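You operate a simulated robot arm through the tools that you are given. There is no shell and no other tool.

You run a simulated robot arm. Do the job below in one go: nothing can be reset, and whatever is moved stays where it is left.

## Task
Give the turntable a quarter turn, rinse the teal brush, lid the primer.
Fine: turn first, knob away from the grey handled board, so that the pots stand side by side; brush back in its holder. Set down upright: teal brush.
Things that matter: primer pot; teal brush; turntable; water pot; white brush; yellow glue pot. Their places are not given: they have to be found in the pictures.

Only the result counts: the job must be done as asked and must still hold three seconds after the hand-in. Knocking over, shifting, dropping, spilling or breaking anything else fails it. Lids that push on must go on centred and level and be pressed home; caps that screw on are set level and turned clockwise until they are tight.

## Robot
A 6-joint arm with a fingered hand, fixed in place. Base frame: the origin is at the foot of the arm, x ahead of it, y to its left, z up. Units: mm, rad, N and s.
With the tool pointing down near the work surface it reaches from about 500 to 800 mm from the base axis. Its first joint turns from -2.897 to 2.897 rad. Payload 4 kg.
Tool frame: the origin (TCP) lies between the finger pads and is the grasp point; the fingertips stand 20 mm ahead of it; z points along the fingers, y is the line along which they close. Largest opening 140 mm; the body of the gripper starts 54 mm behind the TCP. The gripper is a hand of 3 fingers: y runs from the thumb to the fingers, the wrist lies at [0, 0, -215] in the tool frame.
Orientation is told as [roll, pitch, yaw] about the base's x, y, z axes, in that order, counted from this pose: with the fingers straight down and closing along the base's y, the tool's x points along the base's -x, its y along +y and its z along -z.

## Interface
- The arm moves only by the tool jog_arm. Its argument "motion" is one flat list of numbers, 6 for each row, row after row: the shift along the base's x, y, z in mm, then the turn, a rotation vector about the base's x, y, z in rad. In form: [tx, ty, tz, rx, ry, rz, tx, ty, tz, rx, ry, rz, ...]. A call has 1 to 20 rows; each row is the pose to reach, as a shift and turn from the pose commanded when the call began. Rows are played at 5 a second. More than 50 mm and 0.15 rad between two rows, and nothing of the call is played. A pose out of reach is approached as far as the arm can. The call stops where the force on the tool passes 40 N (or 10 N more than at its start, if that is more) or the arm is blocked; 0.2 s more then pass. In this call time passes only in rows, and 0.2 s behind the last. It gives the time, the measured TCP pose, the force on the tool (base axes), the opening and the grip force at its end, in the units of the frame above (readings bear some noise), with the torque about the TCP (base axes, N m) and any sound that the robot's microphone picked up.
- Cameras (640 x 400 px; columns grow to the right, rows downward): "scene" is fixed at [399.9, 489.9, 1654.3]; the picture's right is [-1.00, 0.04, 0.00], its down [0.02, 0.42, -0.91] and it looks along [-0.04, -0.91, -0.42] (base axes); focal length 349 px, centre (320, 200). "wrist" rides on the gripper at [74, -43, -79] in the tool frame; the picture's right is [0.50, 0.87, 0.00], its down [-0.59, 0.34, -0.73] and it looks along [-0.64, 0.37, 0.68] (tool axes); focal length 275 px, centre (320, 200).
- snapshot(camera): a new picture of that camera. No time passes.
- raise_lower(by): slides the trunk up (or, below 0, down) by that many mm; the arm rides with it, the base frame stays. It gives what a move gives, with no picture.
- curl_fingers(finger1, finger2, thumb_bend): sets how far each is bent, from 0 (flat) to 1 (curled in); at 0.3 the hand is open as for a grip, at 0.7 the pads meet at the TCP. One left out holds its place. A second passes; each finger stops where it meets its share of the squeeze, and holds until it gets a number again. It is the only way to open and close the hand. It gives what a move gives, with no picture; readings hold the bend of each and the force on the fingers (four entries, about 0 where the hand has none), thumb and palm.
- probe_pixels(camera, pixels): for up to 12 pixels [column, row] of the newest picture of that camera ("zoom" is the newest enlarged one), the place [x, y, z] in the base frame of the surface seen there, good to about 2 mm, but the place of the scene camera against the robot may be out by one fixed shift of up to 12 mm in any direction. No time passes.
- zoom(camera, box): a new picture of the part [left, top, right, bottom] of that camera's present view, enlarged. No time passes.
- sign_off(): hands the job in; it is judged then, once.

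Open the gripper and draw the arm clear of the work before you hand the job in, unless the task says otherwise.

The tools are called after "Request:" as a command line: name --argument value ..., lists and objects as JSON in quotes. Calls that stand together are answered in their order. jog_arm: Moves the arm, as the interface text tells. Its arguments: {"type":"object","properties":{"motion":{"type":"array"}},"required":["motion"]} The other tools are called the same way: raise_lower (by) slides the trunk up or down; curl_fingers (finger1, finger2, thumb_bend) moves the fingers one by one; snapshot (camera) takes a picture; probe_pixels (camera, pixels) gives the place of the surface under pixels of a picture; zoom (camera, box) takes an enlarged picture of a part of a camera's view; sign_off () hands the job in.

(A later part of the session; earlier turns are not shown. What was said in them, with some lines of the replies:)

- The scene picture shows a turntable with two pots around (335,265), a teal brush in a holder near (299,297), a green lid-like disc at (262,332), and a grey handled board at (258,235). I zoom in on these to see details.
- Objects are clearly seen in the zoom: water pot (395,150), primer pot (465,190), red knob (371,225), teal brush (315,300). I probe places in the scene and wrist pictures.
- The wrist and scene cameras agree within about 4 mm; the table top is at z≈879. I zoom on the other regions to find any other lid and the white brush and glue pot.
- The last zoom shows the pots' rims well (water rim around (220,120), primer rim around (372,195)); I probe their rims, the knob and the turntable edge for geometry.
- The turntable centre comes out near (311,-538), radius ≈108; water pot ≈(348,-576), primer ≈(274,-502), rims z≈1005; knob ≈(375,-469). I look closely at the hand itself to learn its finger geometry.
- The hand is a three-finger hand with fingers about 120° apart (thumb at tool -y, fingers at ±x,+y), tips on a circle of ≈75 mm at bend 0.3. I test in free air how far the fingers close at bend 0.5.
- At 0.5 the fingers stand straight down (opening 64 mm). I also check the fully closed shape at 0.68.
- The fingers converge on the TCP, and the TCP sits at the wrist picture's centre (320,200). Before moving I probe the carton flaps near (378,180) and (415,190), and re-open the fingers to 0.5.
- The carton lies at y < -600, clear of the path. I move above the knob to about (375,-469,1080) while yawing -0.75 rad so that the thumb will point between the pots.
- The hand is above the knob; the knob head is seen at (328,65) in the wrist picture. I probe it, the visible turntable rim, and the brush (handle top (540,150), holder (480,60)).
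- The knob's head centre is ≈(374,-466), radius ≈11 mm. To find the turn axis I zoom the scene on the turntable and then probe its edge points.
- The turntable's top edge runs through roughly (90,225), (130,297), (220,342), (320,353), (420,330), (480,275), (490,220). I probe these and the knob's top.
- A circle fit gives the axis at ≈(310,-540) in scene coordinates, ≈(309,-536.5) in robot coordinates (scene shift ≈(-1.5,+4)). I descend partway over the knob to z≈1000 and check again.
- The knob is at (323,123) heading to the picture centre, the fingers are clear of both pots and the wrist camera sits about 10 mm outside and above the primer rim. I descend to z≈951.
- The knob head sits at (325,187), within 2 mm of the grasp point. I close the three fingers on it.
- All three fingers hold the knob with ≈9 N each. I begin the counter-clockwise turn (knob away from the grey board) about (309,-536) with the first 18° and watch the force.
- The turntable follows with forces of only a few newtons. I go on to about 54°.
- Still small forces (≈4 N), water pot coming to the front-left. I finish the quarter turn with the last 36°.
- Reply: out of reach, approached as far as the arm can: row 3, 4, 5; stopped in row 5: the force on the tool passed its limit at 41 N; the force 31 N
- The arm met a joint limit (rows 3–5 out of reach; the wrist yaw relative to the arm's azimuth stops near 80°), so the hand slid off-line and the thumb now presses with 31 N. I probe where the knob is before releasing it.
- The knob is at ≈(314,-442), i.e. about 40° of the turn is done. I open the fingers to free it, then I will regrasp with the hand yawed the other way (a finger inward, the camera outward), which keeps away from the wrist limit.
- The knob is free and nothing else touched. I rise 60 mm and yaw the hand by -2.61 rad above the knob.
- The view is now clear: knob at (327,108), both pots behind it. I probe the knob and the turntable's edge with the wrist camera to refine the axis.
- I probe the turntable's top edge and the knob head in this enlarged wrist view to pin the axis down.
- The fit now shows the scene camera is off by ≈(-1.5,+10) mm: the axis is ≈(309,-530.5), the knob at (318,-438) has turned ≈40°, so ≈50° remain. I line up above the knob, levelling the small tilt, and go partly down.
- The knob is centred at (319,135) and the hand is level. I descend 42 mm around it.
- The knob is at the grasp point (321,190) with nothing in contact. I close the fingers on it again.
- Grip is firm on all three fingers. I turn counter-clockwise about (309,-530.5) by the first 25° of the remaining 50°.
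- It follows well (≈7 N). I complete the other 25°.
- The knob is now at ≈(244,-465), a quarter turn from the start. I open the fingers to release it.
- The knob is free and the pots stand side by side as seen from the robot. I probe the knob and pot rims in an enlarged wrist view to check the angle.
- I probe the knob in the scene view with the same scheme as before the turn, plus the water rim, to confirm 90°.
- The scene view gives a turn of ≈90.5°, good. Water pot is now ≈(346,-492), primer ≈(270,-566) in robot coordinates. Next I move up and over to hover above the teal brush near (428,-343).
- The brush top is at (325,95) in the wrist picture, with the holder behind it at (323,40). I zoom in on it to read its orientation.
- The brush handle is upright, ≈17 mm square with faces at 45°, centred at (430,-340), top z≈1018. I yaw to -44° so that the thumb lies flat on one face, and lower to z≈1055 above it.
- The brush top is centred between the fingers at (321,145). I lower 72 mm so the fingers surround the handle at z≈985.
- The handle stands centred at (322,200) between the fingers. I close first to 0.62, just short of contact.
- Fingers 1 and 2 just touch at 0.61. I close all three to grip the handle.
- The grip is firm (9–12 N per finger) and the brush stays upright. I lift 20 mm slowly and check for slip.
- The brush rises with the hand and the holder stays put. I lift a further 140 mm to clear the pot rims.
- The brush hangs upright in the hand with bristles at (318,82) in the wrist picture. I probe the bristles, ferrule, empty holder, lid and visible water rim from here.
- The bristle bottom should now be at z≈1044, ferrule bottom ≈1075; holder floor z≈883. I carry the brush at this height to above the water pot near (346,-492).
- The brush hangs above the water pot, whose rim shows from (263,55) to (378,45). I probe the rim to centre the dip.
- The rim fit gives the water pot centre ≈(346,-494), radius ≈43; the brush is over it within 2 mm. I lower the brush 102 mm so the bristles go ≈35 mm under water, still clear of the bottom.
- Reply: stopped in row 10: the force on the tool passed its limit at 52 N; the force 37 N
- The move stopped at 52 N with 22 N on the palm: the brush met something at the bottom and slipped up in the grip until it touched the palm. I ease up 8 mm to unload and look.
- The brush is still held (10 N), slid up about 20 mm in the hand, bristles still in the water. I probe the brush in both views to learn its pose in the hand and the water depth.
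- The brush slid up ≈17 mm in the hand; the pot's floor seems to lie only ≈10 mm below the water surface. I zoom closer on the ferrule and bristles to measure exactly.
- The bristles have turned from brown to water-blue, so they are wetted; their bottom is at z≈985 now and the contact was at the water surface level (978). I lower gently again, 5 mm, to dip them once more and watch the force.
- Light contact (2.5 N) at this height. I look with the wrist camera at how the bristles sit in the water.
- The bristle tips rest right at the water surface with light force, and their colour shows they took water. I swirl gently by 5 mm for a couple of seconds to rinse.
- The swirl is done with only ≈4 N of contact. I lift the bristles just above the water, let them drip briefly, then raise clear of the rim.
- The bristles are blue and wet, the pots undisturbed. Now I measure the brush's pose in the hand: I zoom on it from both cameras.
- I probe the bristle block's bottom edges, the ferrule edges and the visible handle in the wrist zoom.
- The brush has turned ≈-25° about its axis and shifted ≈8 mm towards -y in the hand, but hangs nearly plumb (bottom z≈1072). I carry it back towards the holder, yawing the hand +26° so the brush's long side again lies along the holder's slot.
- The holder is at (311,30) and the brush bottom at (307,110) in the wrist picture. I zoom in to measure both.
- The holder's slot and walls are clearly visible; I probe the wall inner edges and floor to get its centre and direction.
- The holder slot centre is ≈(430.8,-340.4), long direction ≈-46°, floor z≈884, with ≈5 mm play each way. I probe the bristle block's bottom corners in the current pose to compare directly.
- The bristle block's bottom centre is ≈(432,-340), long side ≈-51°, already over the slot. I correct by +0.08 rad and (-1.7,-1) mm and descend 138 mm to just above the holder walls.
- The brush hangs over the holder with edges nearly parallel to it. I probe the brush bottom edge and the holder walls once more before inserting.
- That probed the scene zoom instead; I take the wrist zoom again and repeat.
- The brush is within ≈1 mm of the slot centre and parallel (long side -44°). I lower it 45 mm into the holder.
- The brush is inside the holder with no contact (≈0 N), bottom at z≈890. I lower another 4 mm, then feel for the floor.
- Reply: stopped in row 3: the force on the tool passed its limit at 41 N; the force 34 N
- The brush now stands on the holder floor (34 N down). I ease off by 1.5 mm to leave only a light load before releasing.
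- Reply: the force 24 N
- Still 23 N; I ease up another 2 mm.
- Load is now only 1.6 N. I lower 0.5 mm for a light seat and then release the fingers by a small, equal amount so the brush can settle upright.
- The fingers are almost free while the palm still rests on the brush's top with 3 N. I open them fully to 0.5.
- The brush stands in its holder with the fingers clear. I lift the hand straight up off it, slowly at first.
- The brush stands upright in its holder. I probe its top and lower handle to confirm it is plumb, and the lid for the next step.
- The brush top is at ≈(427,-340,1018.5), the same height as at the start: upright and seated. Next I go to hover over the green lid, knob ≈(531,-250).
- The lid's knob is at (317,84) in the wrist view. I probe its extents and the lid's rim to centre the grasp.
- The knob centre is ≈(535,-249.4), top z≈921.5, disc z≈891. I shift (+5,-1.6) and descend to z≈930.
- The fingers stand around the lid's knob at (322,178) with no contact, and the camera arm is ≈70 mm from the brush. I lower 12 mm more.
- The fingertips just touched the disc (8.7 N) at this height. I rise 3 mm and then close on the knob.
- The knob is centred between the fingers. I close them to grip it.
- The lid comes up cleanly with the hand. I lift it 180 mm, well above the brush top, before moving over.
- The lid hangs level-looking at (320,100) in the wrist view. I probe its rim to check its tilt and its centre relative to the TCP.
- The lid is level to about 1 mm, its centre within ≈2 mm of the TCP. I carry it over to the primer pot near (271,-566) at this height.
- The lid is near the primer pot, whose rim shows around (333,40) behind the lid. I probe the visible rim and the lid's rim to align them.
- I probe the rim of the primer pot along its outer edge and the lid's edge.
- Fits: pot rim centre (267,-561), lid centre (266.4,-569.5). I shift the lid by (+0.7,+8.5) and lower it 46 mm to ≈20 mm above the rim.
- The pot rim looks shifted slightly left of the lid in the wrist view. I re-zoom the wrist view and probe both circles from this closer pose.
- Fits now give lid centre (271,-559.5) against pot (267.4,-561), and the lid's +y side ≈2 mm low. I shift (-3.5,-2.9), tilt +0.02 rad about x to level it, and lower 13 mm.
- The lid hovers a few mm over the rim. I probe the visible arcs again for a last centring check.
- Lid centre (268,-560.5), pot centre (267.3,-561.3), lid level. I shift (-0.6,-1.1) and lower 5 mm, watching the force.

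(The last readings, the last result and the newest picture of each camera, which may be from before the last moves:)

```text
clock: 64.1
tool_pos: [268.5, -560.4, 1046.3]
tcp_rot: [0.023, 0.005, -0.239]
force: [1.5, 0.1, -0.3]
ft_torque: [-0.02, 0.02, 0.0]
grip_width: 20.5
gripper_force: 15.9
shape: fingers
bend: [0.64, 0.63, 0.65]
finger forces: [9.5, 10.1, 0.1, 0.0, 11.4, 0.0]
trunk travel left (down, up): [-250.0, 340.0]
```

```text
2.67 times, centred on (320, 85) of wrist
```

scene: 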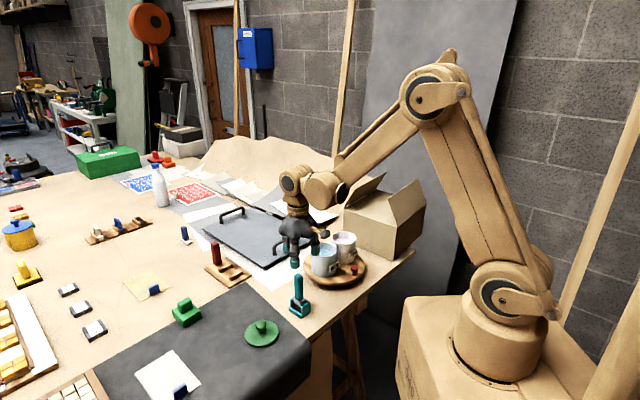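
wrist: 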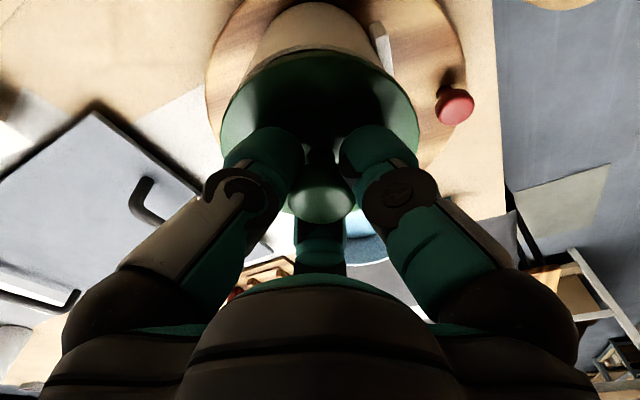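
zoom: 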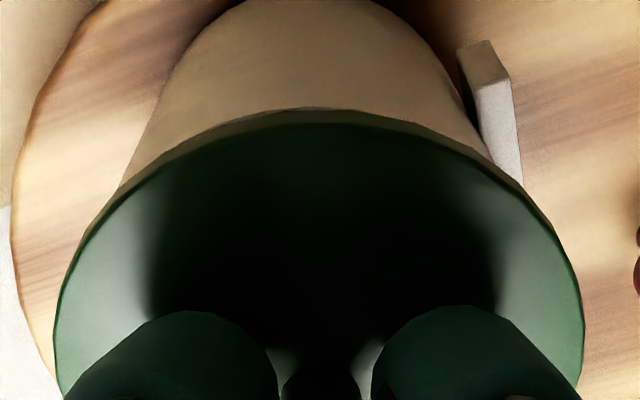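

Still no contact; the lid sits just over the rim and is centred within about 1 mm. I lower another 3 mm in small steps.

Request:
jog_arm --motion '[0, -0.3, -1, 0, 0, 0, 0, -0.5, -2, 0, 0, 0, 0, -0.5, -3, 0, 0, 0]'

Request:
zoom --camera "scene" --box '[315, 210, 379, 270]'

```text
clock: 64.9
tool_pos: [268.1, -560.1, 1045.5]
tcp_rot: [0.021, 0.003, -0.241]
force: [0.9, 0.1, -0.3]
ft_torque: [-0.01, -0.02, 0.0]
grip_width: 20.1
gripper_force: 15.6
shape: fingers
bend: [0.64, 0.63, 0.65]
finger forces: [9.5, 10.2, 0.0, 0.1, 11.5, 0.0]
trunk travel left (down, up): [-250.0, 340.0]
```

```text
6.67 times, centred on (347, 240) of scene
```

zoom: 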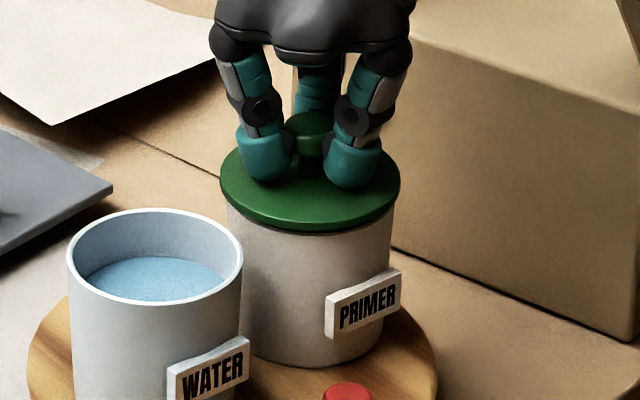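

Gap nearly closed and the lid is centred over the pot (220–401 against 228–391 px). I lower 2 mm more.

Request:
jog_arm --motion '[0, 0, -1, 0, 0, 0, 0, 0, -2, 0, 0, 0]'

Request:
zoom --camera "scene" --box '[315, 210, 379, 270]'

```text
clock: 65.5
tool_pos: [267.9, -560.5, 1042.0]
tcp_rot: [0.022, 0.006, -0.24]
force: [0.5, -0.2, -0.3]
ft_torque: [0.04, 0.0, -0.03]
grip_width: 20.5
gripper_force: 15.6
shape: fingers
bend: [0.64, 0.63, 0.65]
finger forces: [9.5, 10.2, 0.0, 0.0, 11.6, 0.1]
trunk travel left (down, up): [-250.0, 340.0]
```

```text
6.67 times, centred on (347, 240) of scene
```

zoom: 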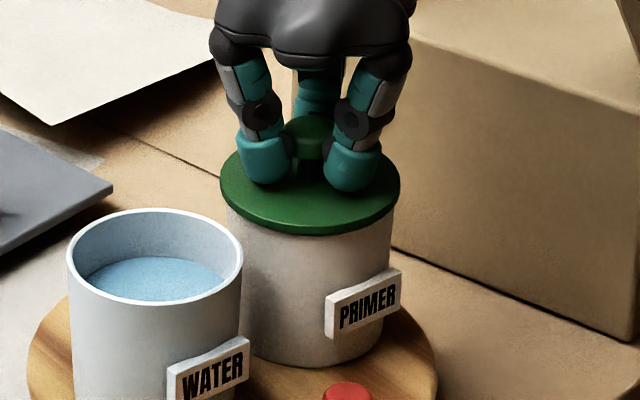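

No force yet at z≈1042. I keep lowering in 1 mm steps.

Request:
jog_arm --motion '[0, 0, -1, 0, 0, 0, 0, 0, -2, 0, 0, 0]'

```text
clock: 66.1
tool_pos: [268.3, -559.7, 1038.9]
tcp_rot: [0.022, 0.005, -0.24]
force: [0.2, 0.1, -0.8]
ft_torque: [0.01, 0.0, -0.03]
grip_width: 20.5
gripper_force: 15.5
shape: fingers
bend: [0.64, 0.63, 0.65]
finger forces: [9.5, 10.2, 0.1, 0.0, 11.5, 0.0]
trunk travel left (down, up): [-250.0, 340.0]
```

Still free at z≈1039. I lower 2 mm more and look at both views.

Request:
jog_arm --motion '[0, 0, -1, 0, 0, 0, 0, 0, -2, 0, 0, 0]'

Request:
zoom --camera "scene" --box '[315, 210, 379, 270]'

Request:
zoom --camera "wrist" --box '[200, 10, 440, 160]'

```text
clock: 66.7
tool_pos: [269.0, -560.2, 1039.2]
tcp_rot: [0.022, 0.003, -0.242]
force: [0.6, 0.0, 0.2]
ft_torque: [-0.02, 0.0, -0.02]
grip_width: 20.5
gripper_force: 15.5
shape: fingers
bend: [0.64, 0.63, 0.65]
finger forces: [9.5, 10.2, 0.1, 0.1, 11.6, 0.1]
trunk travel left (down, up): [-250.0, 340.0]
```

```text
6.67 times, centred on (347, 240) of scene
```

zoom: 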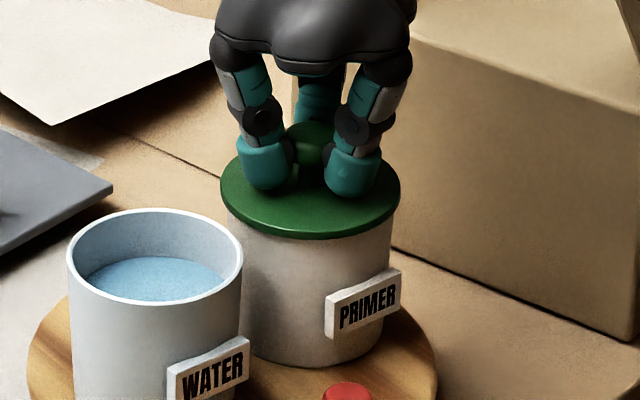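

```text
2.67 times, centred on (320, 85) of wrist
```

zoom: 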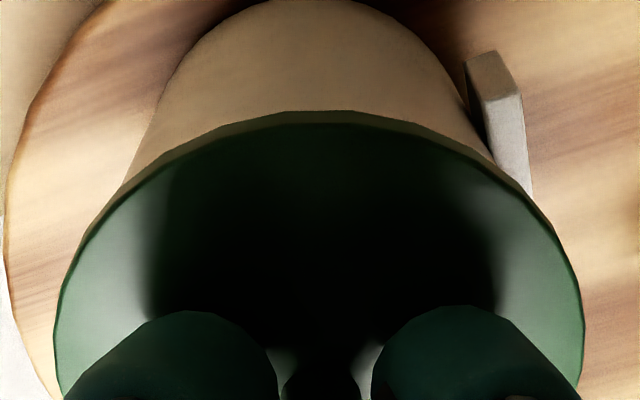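

Still no force. I probe the lid's top height at several points to see how far it still is from the rim (1005.7).

Request:
probe_pixels --camera "zoom" --pixels '[[62, 330], [110, 215], [160, 170], [220, 140], [290, 128], [360, 133], [430, 155], [490, 190], [540, 240], [578, 350], [250, 70], [400, 80]]'

```text
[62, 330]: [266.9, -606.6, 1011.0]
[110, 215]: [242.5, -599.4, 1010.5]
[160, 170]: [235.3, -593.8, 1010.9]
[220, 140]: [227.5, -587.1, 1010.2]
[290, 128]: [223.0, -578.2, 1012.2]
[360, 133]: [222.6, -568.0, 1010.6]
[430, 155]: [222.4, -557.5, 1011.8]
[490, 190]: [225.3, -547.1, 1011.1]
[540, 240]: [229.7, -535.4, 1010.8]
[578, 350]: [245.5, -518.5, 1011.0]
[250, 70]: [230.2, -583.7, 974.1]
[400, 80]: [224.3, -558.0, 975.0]
```

The lid's top is at z≈1011, level all around, so the disc is about to meet the rim. I press down in small steps.

Request:
jog_arm --motion '[0, 0, -0.7, 0, 0, 0, 0, 0, -1.4, 0, 0, 0]'

```text
clock: 67.3
tool_pos: [266.6, -559.8, 1037.8]
tcp_rot: [0.022, 0.004, -0.241]
force: [-1.6, -3.5, 12.5]
ft_torque: [-0.02, -0.02, -0.05]
grip_width: 19.8
gripper_force: 16.2
shape: fingers
bend: [0.64, 0.64, 0.65]
finger forces: [10.1, 10.7, 0.1, 0.0, 12.6, 0.0]
trunk travel left (down, up): [-250.0, 340.0]
heard: snap
```

A snap was heard at 12.5 N: the lid has clicked on. I check its height and levelness in both views.

Request:
zoom --camera "scene" --box '[315, 210, 379, 270]'

Request:
zoom --camera "wrist" --box '[200, 10, 440, 160]'

Request:
probe_pixels --camera "zoom" --pixels '[[62, 330], [110, 215], [160, 170], [220, 140], [290, 128], [360, 133], [430, 155], [490, 190], [540, 240], [578, 350], [250, 70], [400, 80]]'

```text
6.67 times, centred on (347, 240) of scene
```

zoom: 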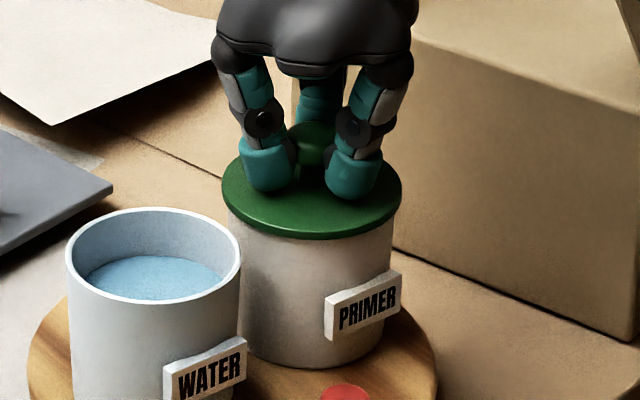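

```text
2.67 times, centred on (320, 85) of wrist
```

zoom: 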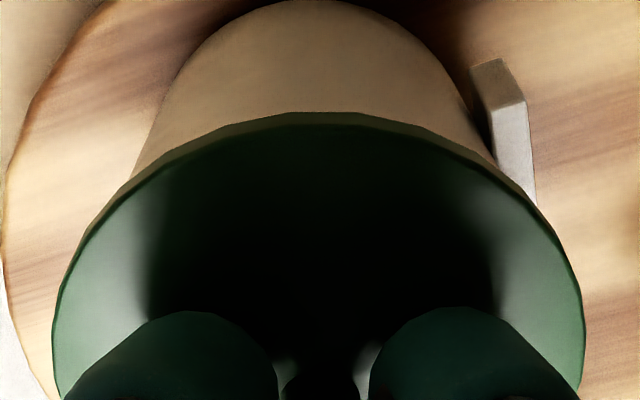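

```text
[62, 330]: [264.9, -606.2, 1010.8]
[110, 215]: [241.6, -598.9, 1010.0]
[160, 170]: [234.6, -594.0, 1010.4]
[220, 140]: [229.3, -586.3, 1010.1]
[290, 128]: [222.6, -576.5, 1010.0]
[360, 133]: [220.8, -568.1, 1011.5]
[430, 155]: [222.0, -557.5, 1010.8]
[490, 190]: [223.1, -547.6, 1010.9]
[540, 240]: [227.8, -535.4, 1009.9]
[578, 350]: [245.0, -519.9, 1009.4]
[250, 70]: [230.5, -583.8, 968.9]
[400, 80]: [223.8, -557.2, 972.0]
```

The lid is level (z≈1010.4 all round) and on the rim; the sideways load moved the turntable by perhaps a millimetre. I unload by 0.8 mm and then open the fingers.

Request:
jog_arm --motion '[0, 0, 0.8, 0, 0, 0]'

Request:
curl_fingers --finger1 0.58 --finger2 0.58 --thumb_bend 0.58

Request:
zoom --camera "scene" --box '[290, 210, 386, 290]'

```text
clock: 67.7
tool_pos: [266.9, -558.9, 1037.9]
tcp_rot: [0.024, 0.005, -0.24]
force: [-3.4, -3.5, 8.4]
ft_torque: [-0.04, 0.02, -0.08]
grip_width: 19.9
gripper_force: 16.8
shape: fingers
bend: [0.64, 0.64, 0.65]
finger forces: [10.4, 10.7, 0.0, 0.1, 12.8, 0.0]
trunk travel left (down, up): [-250.0, 340.0]
```

```text
clock: 68.7
tool_pos: [268.4, -558.4, 1038.1]
tcp_rot: [0.022, 0.003, -0.242]
force: [3.5, 3.8, 16.2]
ft_torque: [-0.04, -0.17, 0.15]
grip_width: 34.2
gripper_force: 8.5
shape: fingers
bend: [0.57, 0.58, 0.6]
finger forces: [2.2, 4.8, 0.1, 0.0, 9.1, 0.1]
trunk travel left (down, up): [-250.0, 340.0]
```

```text
5.00 times, centred on (338, 250) of scene
```

zoom: 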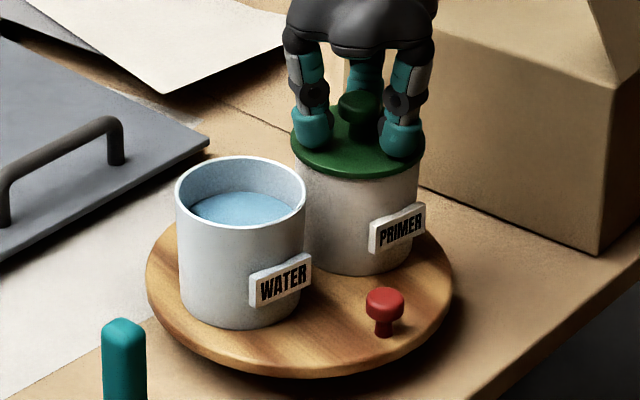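

As they opened, the fingertips pressed on the lid's disc (16 N down). I rise 8 mm to free them.

Request:
jog_arm --motion '[0, 0, 3, 0, 0, 0, 0, 0, 8, 0, 0, 0]'

Request:
curl_fingers --finger1 0.5 --finger2 0.5 --thumb_bend 0.5

Request:
zoom --camera "scene" --box '[290, 210, 386, 290]'

Request:
snapshot --camera "wrist"

```text
clock: 69.3
tool_pos: [268.3, -559.5, 1045.4]
tcp_rot: [0.022, 0.004, -0.242]
force: [-0.1, -0.6, -0.5]
ft_torque: [0.03, 0.02, 0.0]
grip_width: 41.0
gripper_force: 0.0
shape: fingers
bend: [0.57, 0.57, 0.57]
finger forces: [0.0, 0.0, 0.0, 0.0, 0.1, 0.1]
trunk travel left (down, up): [-250.0, 340.0]
```

```text
clock: 70.3
tool_pos: [269.3, -558.9, 1045.9]
tcp_rot: [0.024, 0.004, -0.241]
force: [0.3, 0.0, -0.3]
ft_torque: [0.03, 0.0, -0.01]
grip_width: 63.6
gripper_force: 0.0
shape: fingers
bend: [0.5, 0.5, 0.5]
finger forces: [0.0, 0.0, 0.0, 0.1, 0.0, 0.0]
trunk travel left (down, up): [-250.0, 340.0]
```

```text
5.00 times, centred on (338, 250) of scene
```

zoom: 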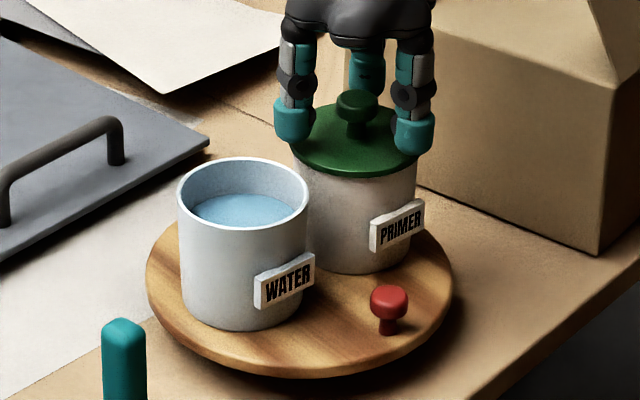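

```text
taken
```

wrist: 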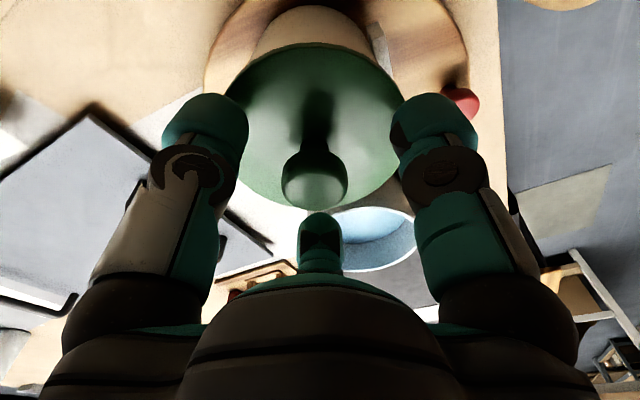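

The fingers are free and the lid stays on. I raise the hand 90 mm to inspect the lid, pots and knob from above.

Request:
jog_arm --motion '[0, 0, 30, 0, 0, 0, 0, 0, 65, -0.01, 0, 0, 0, 0, 100, -0.022, 0, 0]'

Request:
snapshot --camera "wrist"

Request:
zoom --camera "scene" --box '[290, 215, 386, 285]'

Request:
snapshot --camera "scene"

```text
clock: 71.1
tool_pos: [267.6, -560.0, 1150.0]
tcp_rot: [0.0, -0.001, -0.241]
force: [0.7, -0.1, -1.0]
ft_torque: [-0.03, 0.01, -0.01]
grip_width: 63.5
gripper_force: 0.2
shape: fingers
bend: [0.5, 0.5, 0.5]
finger forces: [0.0, 0.0, 0.0, 0.0, 0.1, 0.0]
trunk travel left (down, up): [-250.0, 340.0]
```

```text
taken
```

wrist: 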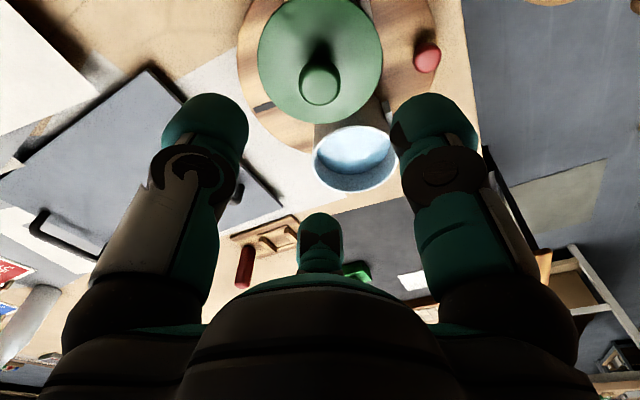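

```text
5.71 times, centred on (338, 250) of scene
```

zoom: 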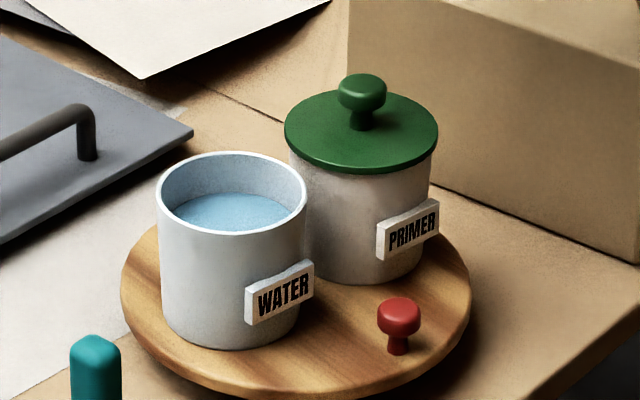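

```text
taken
```

scene: 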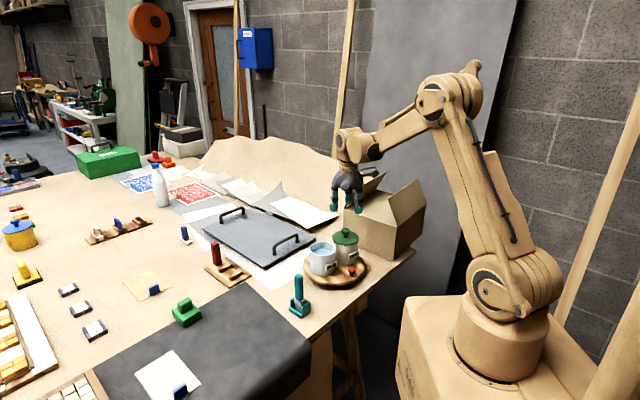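

The lid sits centred and level on the primer. I use the same zoom box as before to check the knob's angle and the lid's seat.

Request:
zoom --camera "scene" --box '[290, 230, 386, 290]'

Request:
probe_pixels --camera "zoom" --pixels '[[429, 246], [420, 246], [140, 135], [314, 135], [227, 86], [275, 55], [370, 80], [455, 55], [330, 110], [420, 110], [227, 160]]'

Request:
probe_pixels --camera "wrist" --pixels '[[427, 56], [420, 60], [433, 50], [262, 60], [285, 110], [320, 122], [360, 108], [380, 60], [270, 25], [372, 25], [320, 90], [320, 72]]'

```text
6.67 times, centred on (338, 260) of scene
```

zoom: 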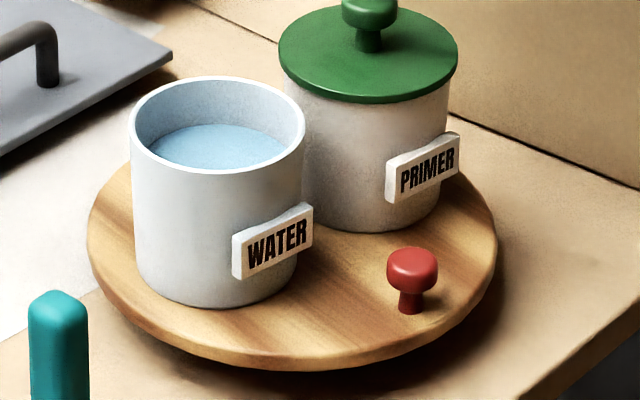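

```text
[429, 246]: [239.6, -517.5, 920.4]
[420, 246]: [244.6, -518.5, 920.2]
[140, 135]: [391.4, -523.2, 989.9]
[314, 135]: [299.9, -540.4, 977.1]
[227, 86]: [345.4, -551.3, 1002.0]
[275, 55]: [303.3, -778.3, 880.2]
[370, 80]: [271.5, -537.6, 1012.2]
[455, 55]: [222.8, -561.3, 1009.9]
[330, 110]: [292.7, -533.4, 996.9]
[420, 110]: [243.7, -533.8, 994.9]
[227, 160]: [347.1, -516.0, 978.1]
```

```text
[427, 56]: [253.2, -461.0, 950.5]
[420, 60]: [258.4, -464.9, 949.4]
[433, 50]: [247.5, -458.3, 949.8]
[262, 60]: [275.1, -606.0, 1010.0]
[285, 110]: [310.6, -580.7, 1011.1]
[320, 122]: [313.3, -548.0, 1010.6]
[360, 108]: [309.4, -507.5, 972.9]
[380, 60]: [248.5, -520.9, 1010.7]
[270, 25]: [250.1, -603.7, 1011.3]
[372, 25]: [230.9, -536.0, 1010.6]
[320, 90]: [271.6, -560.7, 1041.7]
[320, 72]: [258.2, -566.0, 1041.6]
```

The knob now lies at ≈(253,-461): during the dip and lid pressing the table crept back by ≈6°, so the turn stands at ≈84°. I will correct that: first I move above the knob with yaw ≈-81° (finger inward, camera outward).

Request:
jog_arm --motion '[-2, 12, 0, 0, 0, -0.146, -4, 25, 0, 0, 0, -0.292, -6, 37, 0, 0, 0, -0.438, -8, 50, 0, 0, 0, -0.584, -10, 62, 0, 0, 0, -0.73, -12, 75, -10, 0, 0, -0.876, -14, 87, -30, 0, 0, -1.022, -15, 98, -60, 0, 0, -1.168, -15, 98, -95, 0, 0, -1.168]'

Request:
snapshot --camera "wrist"

Request:
zoom --camera "wrist" --box '[200, 30, 440, 180]'

```text
clock: 73.1
tool_pos: [252.2, -462.7, 1049.0]
tcp_rot: [0.001, -0.002, -1.41]
force: [0.1, 0.6, -0.5]
ft_torque: [0.01, -0.02, -0.02]
grip_width: 63.3
gripper_force: 0.0
shape: fingers
bend: [0.5, 0.5, 0.5]
finger forces: [0.0, 0.0, 0.1, 0.0, 0.0, 0.1]
trunk travel left (down, up): [-250.0, 340.0]
```

```text
taken
```

wrist: 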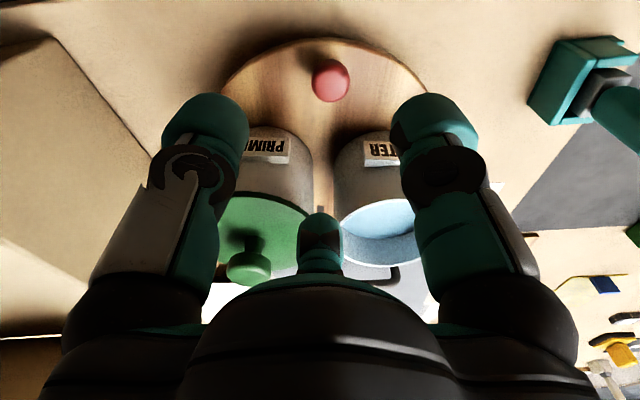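

```text
2.67 times, centred on (320, 105) of wrist
```

zoom: 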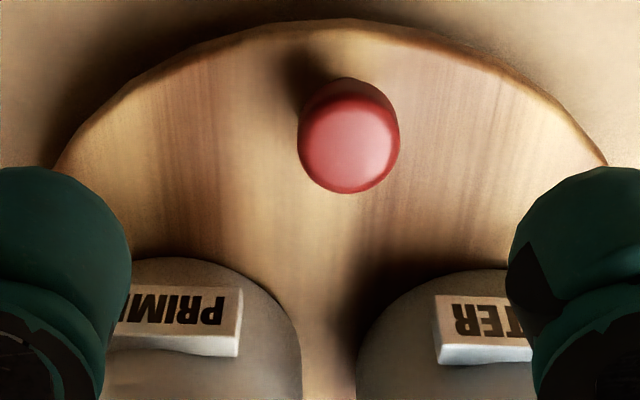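

The knob is at (331,80) in this view. I probe its extents and the turntable's edge.

Request:
probe_pixels --camera "zoom" --pixels '[[349, 145], [302, 140], [396, 140], [349, 188], [349, 105], [100, 120], [160, 80], [230, 50], [320, 33], [400, 42], [480, 68], [560, 115]]'

```text
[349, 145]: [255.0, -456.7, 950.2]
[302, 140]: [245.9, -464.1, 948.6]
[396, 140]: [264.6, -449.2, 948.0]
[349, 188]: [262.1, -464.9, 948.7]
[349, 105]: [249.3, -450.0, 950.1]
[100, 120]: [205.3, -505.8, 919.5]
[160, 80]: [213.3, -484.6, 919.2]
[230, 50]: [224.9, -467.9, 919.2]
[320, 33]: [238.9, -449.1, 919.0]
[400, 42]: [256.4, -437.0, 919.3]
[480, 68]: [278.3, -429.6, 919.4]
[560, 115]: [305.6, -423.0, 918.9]
```

The knob centre is (255.4,-457), i.e. 126° against 134.7° wanted: 8.5° are missing. I align over the knob and lower to z≈1000.

Request:
jog_arm --motion '[1.6, 2.6, -15, 0, 0, 0, 3.2, 5.2, -32, 0, 0, 0, 3.2, 5.2, -49, 0, 0, 0, 3.2, 5.2, -49, 0, 0, 0]'

Request:
snapshot --camera "wrist"

Request:
zoom --camera "scene" --box '[300, 200, 396, 290]'

```text
clock: 74.1
tool_pos: [256.2, -455.8, 1001.8]
tcp_rot: [-0.001, -0.002, -1.408]
force: [0.2, 0.0, -0.2]
ft_torque: [-0.01, -0.02, -0.01]
grip_width: 63.6
gripper_force: 0.1
shape: fingers
bend: [0.5, 0.5, 0.5]
finger forces: [0.1, 0.0, 0.1, 0.0, 0.1, 0.0]
trunk travel left (down, up): [-250.0, 340.0]
```

```text
taken
```

wrist: 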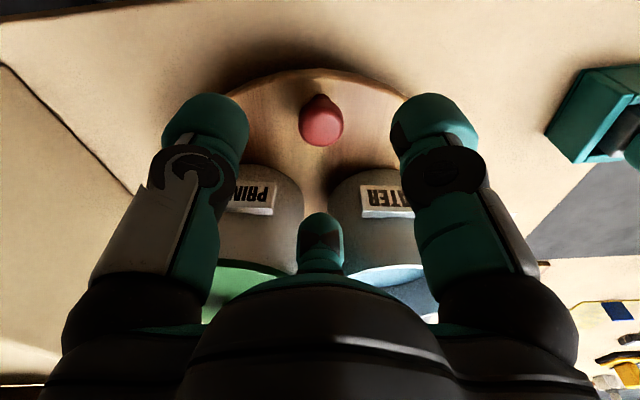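

```text
4.44 times, centred on (348, 245) of scene
```

zoom: 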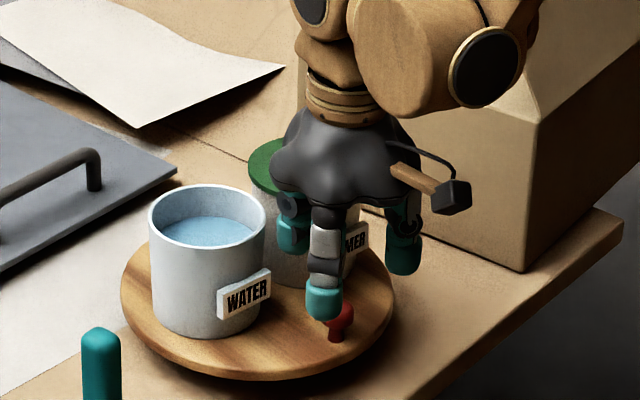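

The knob is centred at (321,123). I descend to z≈958, keeping the palm just above the lid's level.

Request:
jog_arm --motion '[0, 0, -15, 0, 0, 0, 0, 0, -30, 0, 0, 0, 0, 0, -43, 0, 0, 0]'

Request:
snapshot --camera "wrist"

Request:
zoom --camera "scene" --box '[300, 200, 396, 290]'

```text
clock: 74.9
tool_pos: [256.8, -458.4, 957.1]
tcp_rot: [-0.001, -0.002, -1.408]
force: [-0.6, -0.8, 0.0]
ft_torque: [0.01, -0.01, 0.0]
grip_width: 63.7
gripper_force: 0.1
shape: fingers
bend: [0.5, 0.5, 0.5]
finger forces: [0.0, 0.0, 0.0, 0.0, 0.0, 0.0]
trunk travel left (down, up): [-250.0, 340.0]
```

```text
taken
```

wrist: 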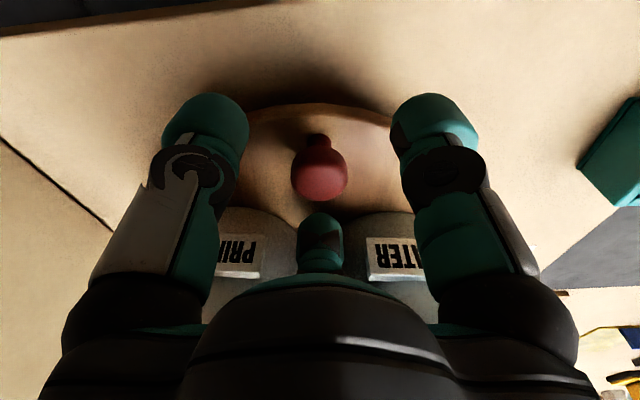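

```text
4.44 times, centred on (348, 245) of scene
```

zoom: 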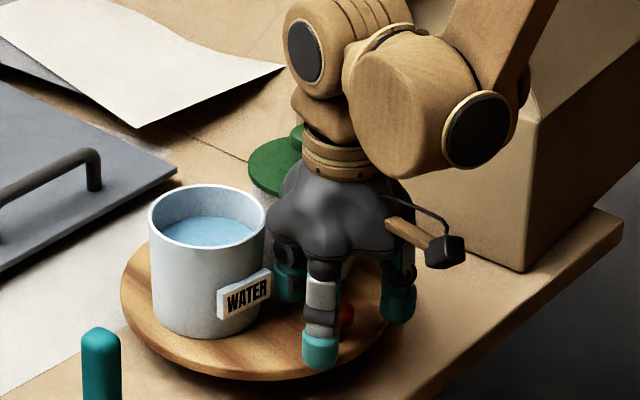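

No contact and clear of both pots. I close on the knob.

Request:
curl_fingers --finger1 0.7 --finger2 0.7 --thumb_bend 0.7

Request:
snapshot --camera "wrist"

```text
clock: 75.9
tool_pos: [256.1, -456.6, 958.4]
tcp_rot: [0.0, -0.001, -1.409]
force: [-1.4, 1.7, -2.2]
ft_torque: [0.03, 0.02, 0.0]
grip_width: 19.9
gripper_force: 12.8
shape: fingers
bend: [0.64, 0.65, 0.65]
finger forces: [8.0, 7.2, 0.0, 0.1, 10.1, 0.0]
trunk travel left (down, up): [-250.0, 340.0]
```

```text
taken
```

wrist: 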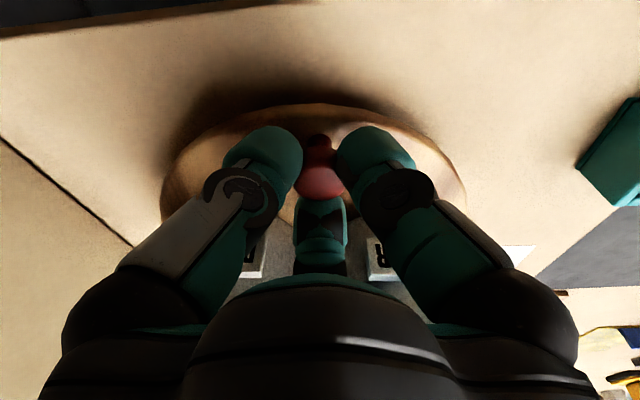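

Gripped with 7–10 N per finger. I turn the table the missing 8.6° counter-clockwise.

Request:
jog_arm --motion '[-1.8, -1.4, 0, 0, 0, 0.025, -3.6, -2.77, 0, 0, 0, 0.05, -5.3, -4.2, 0, 0, 0, 0.075, -7.07, -5.72, 0, 0, 0, 0.1, -8.7, -7.3, 0, 0, 0, 0.125, -10.38, -8.84, 0, 0, 0, 0.15, -10.38, -8.84, 0, 0, 0, 0.15]'

Request:
snapshot --camera "wrist"

```text
clock: 77.5
tool_pos: [245.2, -465.3, 959.0]
tcp_rot: [0.0, -0.002, -1.258]
force: [-1.1, 1.4, -2.7]
ft_torque: [0.07, 0.02, 0.0]
grip_width: 20.0
gripper_force: 12.5
shape: fingers
bend: [0.64, 0.65, 0.65]
finger forces: [8.1, 7.4, 0.0, 0.0, 9.8, 0.0]
trunk travel left (down, up): [-250.0, 340.0]
```

```text
taken
```

wrist: 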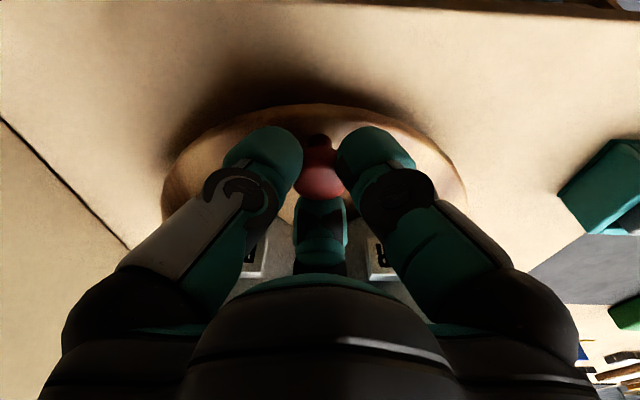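

The knob is back at ≈(245,-465.5) with almost no residual force. I open the fingers and rise straight up.

Request:
curl_fingers --finger1 0.5 --finger2 0.5 --thumb_bend 0.5

Request:
jog_arm --motion '[0, 0, 10, 0, 0, 0, 0, 0, 40, 0, 0, 0, 0, 0, 80, 0, 0, 0, 0, 0, 95, 0, 0, 0]'

Request:
zoom --camera "wrist" --box '[200, 30, 440, 180]'

Request:
probe_pixels --camera "zoom" --pixels '[[323, 155], [276, 150], [372, 150], [323, 195], [323, 108], [320, 140], [320, 170]]'

```text
clock: 78.5
tool_pos: [244.8, -466.1, 959.0]
tcp_rot: [0.0, -0.002, -1.257]
force: [0.5, 0.1, 0.5]
ft_torque: [-0.02, 0.02, 0.0]
grip_width: 63.4
gripper_force: 0.1
shape: fingers
bend: [0.5, 0.5, 0.5]
finger forces: [0.0, 0.0, 0.0, 0.0, 0.0, 0.0]
trunk travel left (down, up): [-250.0, 340.0]
```

```text
clock: 79.5
tool_pos: [246.6, -466.9, 1053.4]
tcp_rot: [0.002, -0.002, -1.259]
force: [-0.8, -0.1, -0.5]
ft_torque: [0.02, -0.01, -0.01]
grip_width: 63.4
gripper_force: 0.0
shape: fingers
bend: [0.5, 0.5, 0.5]
finger forces: [0.0, 0.1, 0.0, 0.0, 0.0, 0.0]
trunk travel left (down, up): [-250.0, 340.0]
```

```text
2.67 times, centred on (320, 105) of wrist
```

zoom: 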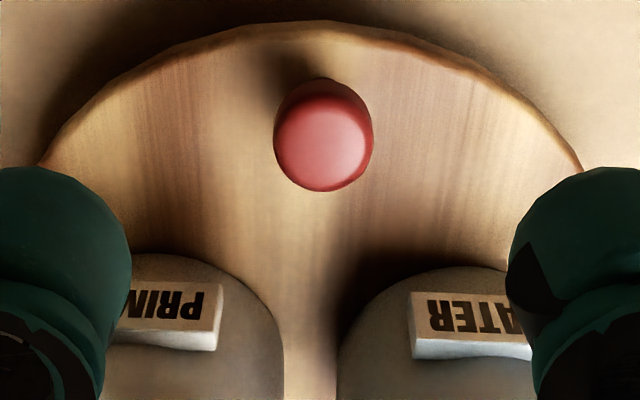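

```text
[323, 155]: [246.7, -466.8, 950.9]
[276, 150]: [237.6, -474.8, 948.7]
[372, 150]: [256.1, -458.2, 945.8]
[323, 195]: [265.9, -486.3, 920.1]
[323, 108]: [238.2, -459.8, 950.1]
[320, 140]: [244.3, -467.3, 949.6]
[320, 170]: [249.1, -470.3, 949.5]
```

The knob is at ≈(244.8,-466), 134.9° against the start's 44.7°: a quarter turn. I draw the arm up, clear of the work.

Request:
jog_arm --motion '[0, 0, 45, 0, 0, 0, 0, 5, 90, 0, 0, 0, 0, 15, 135, 0, 0, 0, 0, 25, 180, 0, 0, 0, 0, 35, 225, 0, 0, 0, 0, 45, 270, 0, 0, 0, 0, 48, 300, 0, 0, 0]'

Request:
snapshot --camera "scene"

Request:
zoom --camera "scene" --box '[230, 200, 390, 320]'

Request:
snapshot --camera "wrist"

```text
clock: 81.1
tool_pos: [245.2, -417.1, 1354.0]
tcp_rot: [0.002, -0.001, -1.259]
force: [0.5, 0.3, 0.0]
ft_torque: [0.01, -0.01, 0.01]
grip_width: 63.6
gripper_force: 0.1
shape: fingers
bend: [0.5, 0.5, 0.5]
finger forces: [0.1, 0.1, 0.1, 0.0, 0.0, 0.0]
trunk travel left (down, up): [-250.0, 340.0]
```

```text
taken
```

scene: 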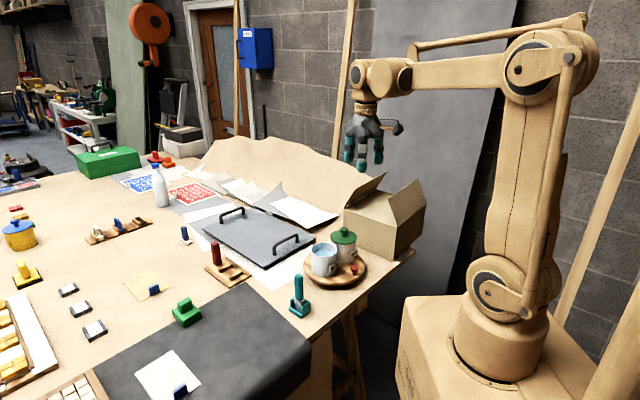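

```text
3.33 times, centred on (310, 260) of scene
```

zoom: 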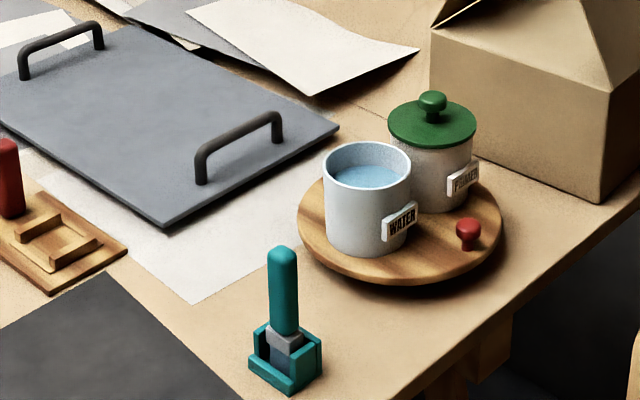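

```text
taken
```

wrist: 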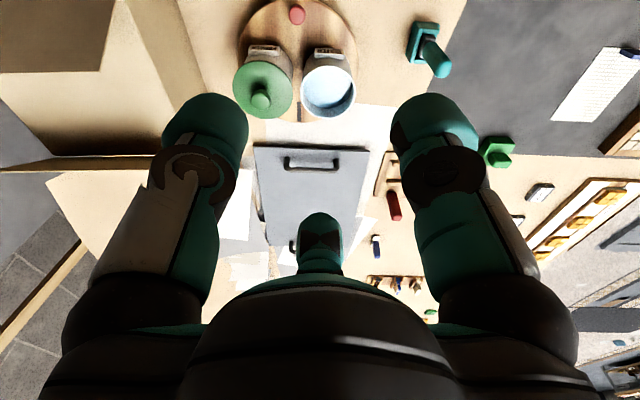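

Everything stands as wanted: pots side by side, lid on the primer, brush in its holder. I take a last close look at the lid's seat and the brush.

Request:
zoom --camera "scene" --box '[320, 220, 376, 270]'

Request:
zoom --camera "scene" --box '[276, 265, 324, 325]'

Request:
zoom --camera "wrist" --box '[220, 0, 380, 125]'

Request:
probe_pixels --camera "zoom" --pixels '[[75, 290], [150, 205], [255, 270], [180, 370], [165, 310], [290, 45], [345, 290], [430, 205], [520, 300], [435, 365]]'

```text
8.00 times, centred on (348, 245) of scene
```

zoom: 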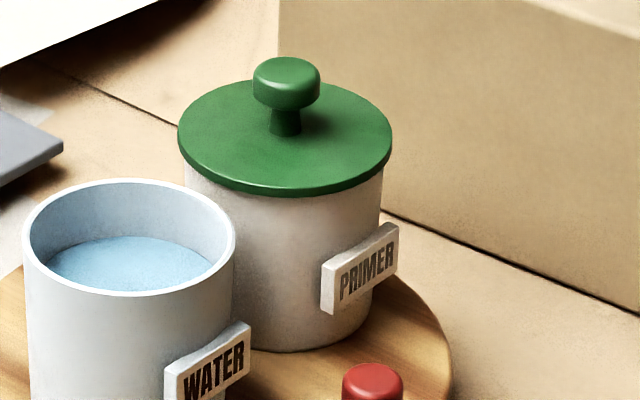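

```text
6.67 times, centred on (300, 295) of scene
```

zoom: 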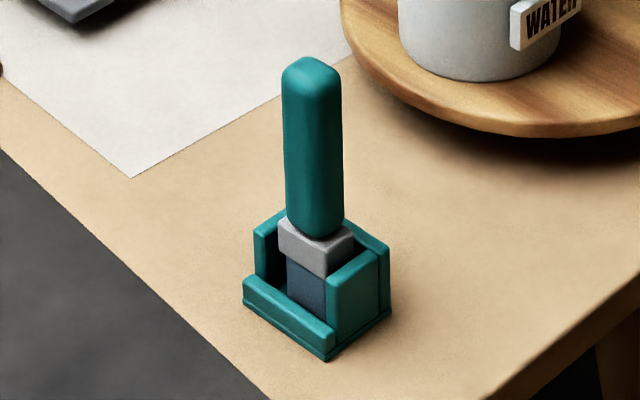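

```text
3.20 times, centred on (300, 62) of wrist
```

zoom: 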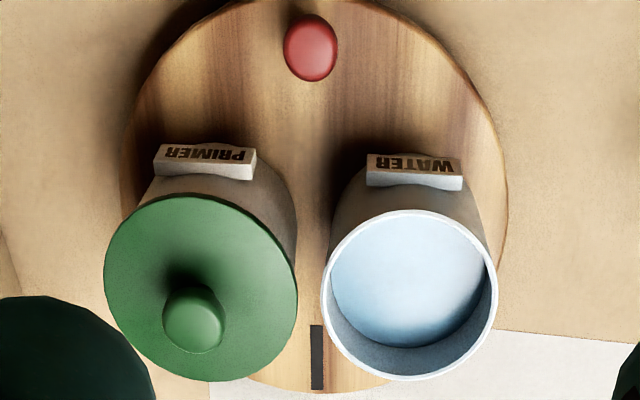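

```text
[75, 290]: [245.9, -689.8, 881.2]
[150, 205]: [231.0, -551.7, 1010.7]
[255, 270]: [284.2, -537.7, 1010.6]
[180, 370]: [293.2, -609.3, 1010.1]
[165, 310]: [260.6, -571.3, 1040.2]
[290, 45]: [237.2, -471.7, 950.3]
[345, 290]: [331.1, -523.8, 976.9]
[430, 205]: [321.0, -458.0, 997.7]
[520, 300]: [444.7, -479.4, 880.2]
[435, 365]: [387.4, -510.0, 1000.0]
```

The lid sits centred and flush, the brush stands upright in its holder, and the knob is a quarter turn round. I open the hand fully.

Request:
curl_fingers --finger1 0.3 --finger2 0.3 --thumb_bend 0.3

```text
clock: 82.1
tool_pos: [245.0, -418.2, 1352.9]
tcp_rot: [-0.002, -0.002, -1.259]
force: [-1.0, 0.0, -0.4]
ft_torque: [-0.01, -0.01, 0.01]
grip_width: 124.0
gripper_force: 0.1
shape: fingers
bend: [0.3, 0.3, 0.3]
finger forces: [0.1, 0.0, 0.0, 0.1, 0.1, 0.1]
trunk travel left (down, up): [-250.0, 340.0]
```

The hand is open and the arm is clear at z≈1353, with all items in place. I hand the job in.

Request:
sign_off

```text
The job is handed in.
```

I turned the turntable a quarter turn, rinsed the teal brush and put it back, and lidded the primer, then handed the job in. I haven't seen the verdict.

- **Turntable:** I turned it counter-clockwise, knob away from the grey handled board, before touching the brush or lid. By the time I checked after lidding, the table had slipped back about 8.5°. I gripped the knob again and turned it back. It now measures about 90° from the start, with the pots side by side as seen from the robot.
- **Brush:** The bristles touched the water and went from brown to blue, but they would not go below the surface. Pressing down, I hit 52 N, and the brush slid up and twisted in the grip. I then touched the water lightly again, swirled it by about 5 mm and let it drip. It now stands upright in its holder at its original height. If the rinse is judged on depth, that is the weak point.
- **Primer lid:** I used the green knobbed lid, the only loose lid I could see. It snapped on at about 12.5 N. It measures level, and centred on the pot to about 1 mm.

I did not see anything else knocked, moved or spilled. The hand is open and the arm is raised clear of the table.
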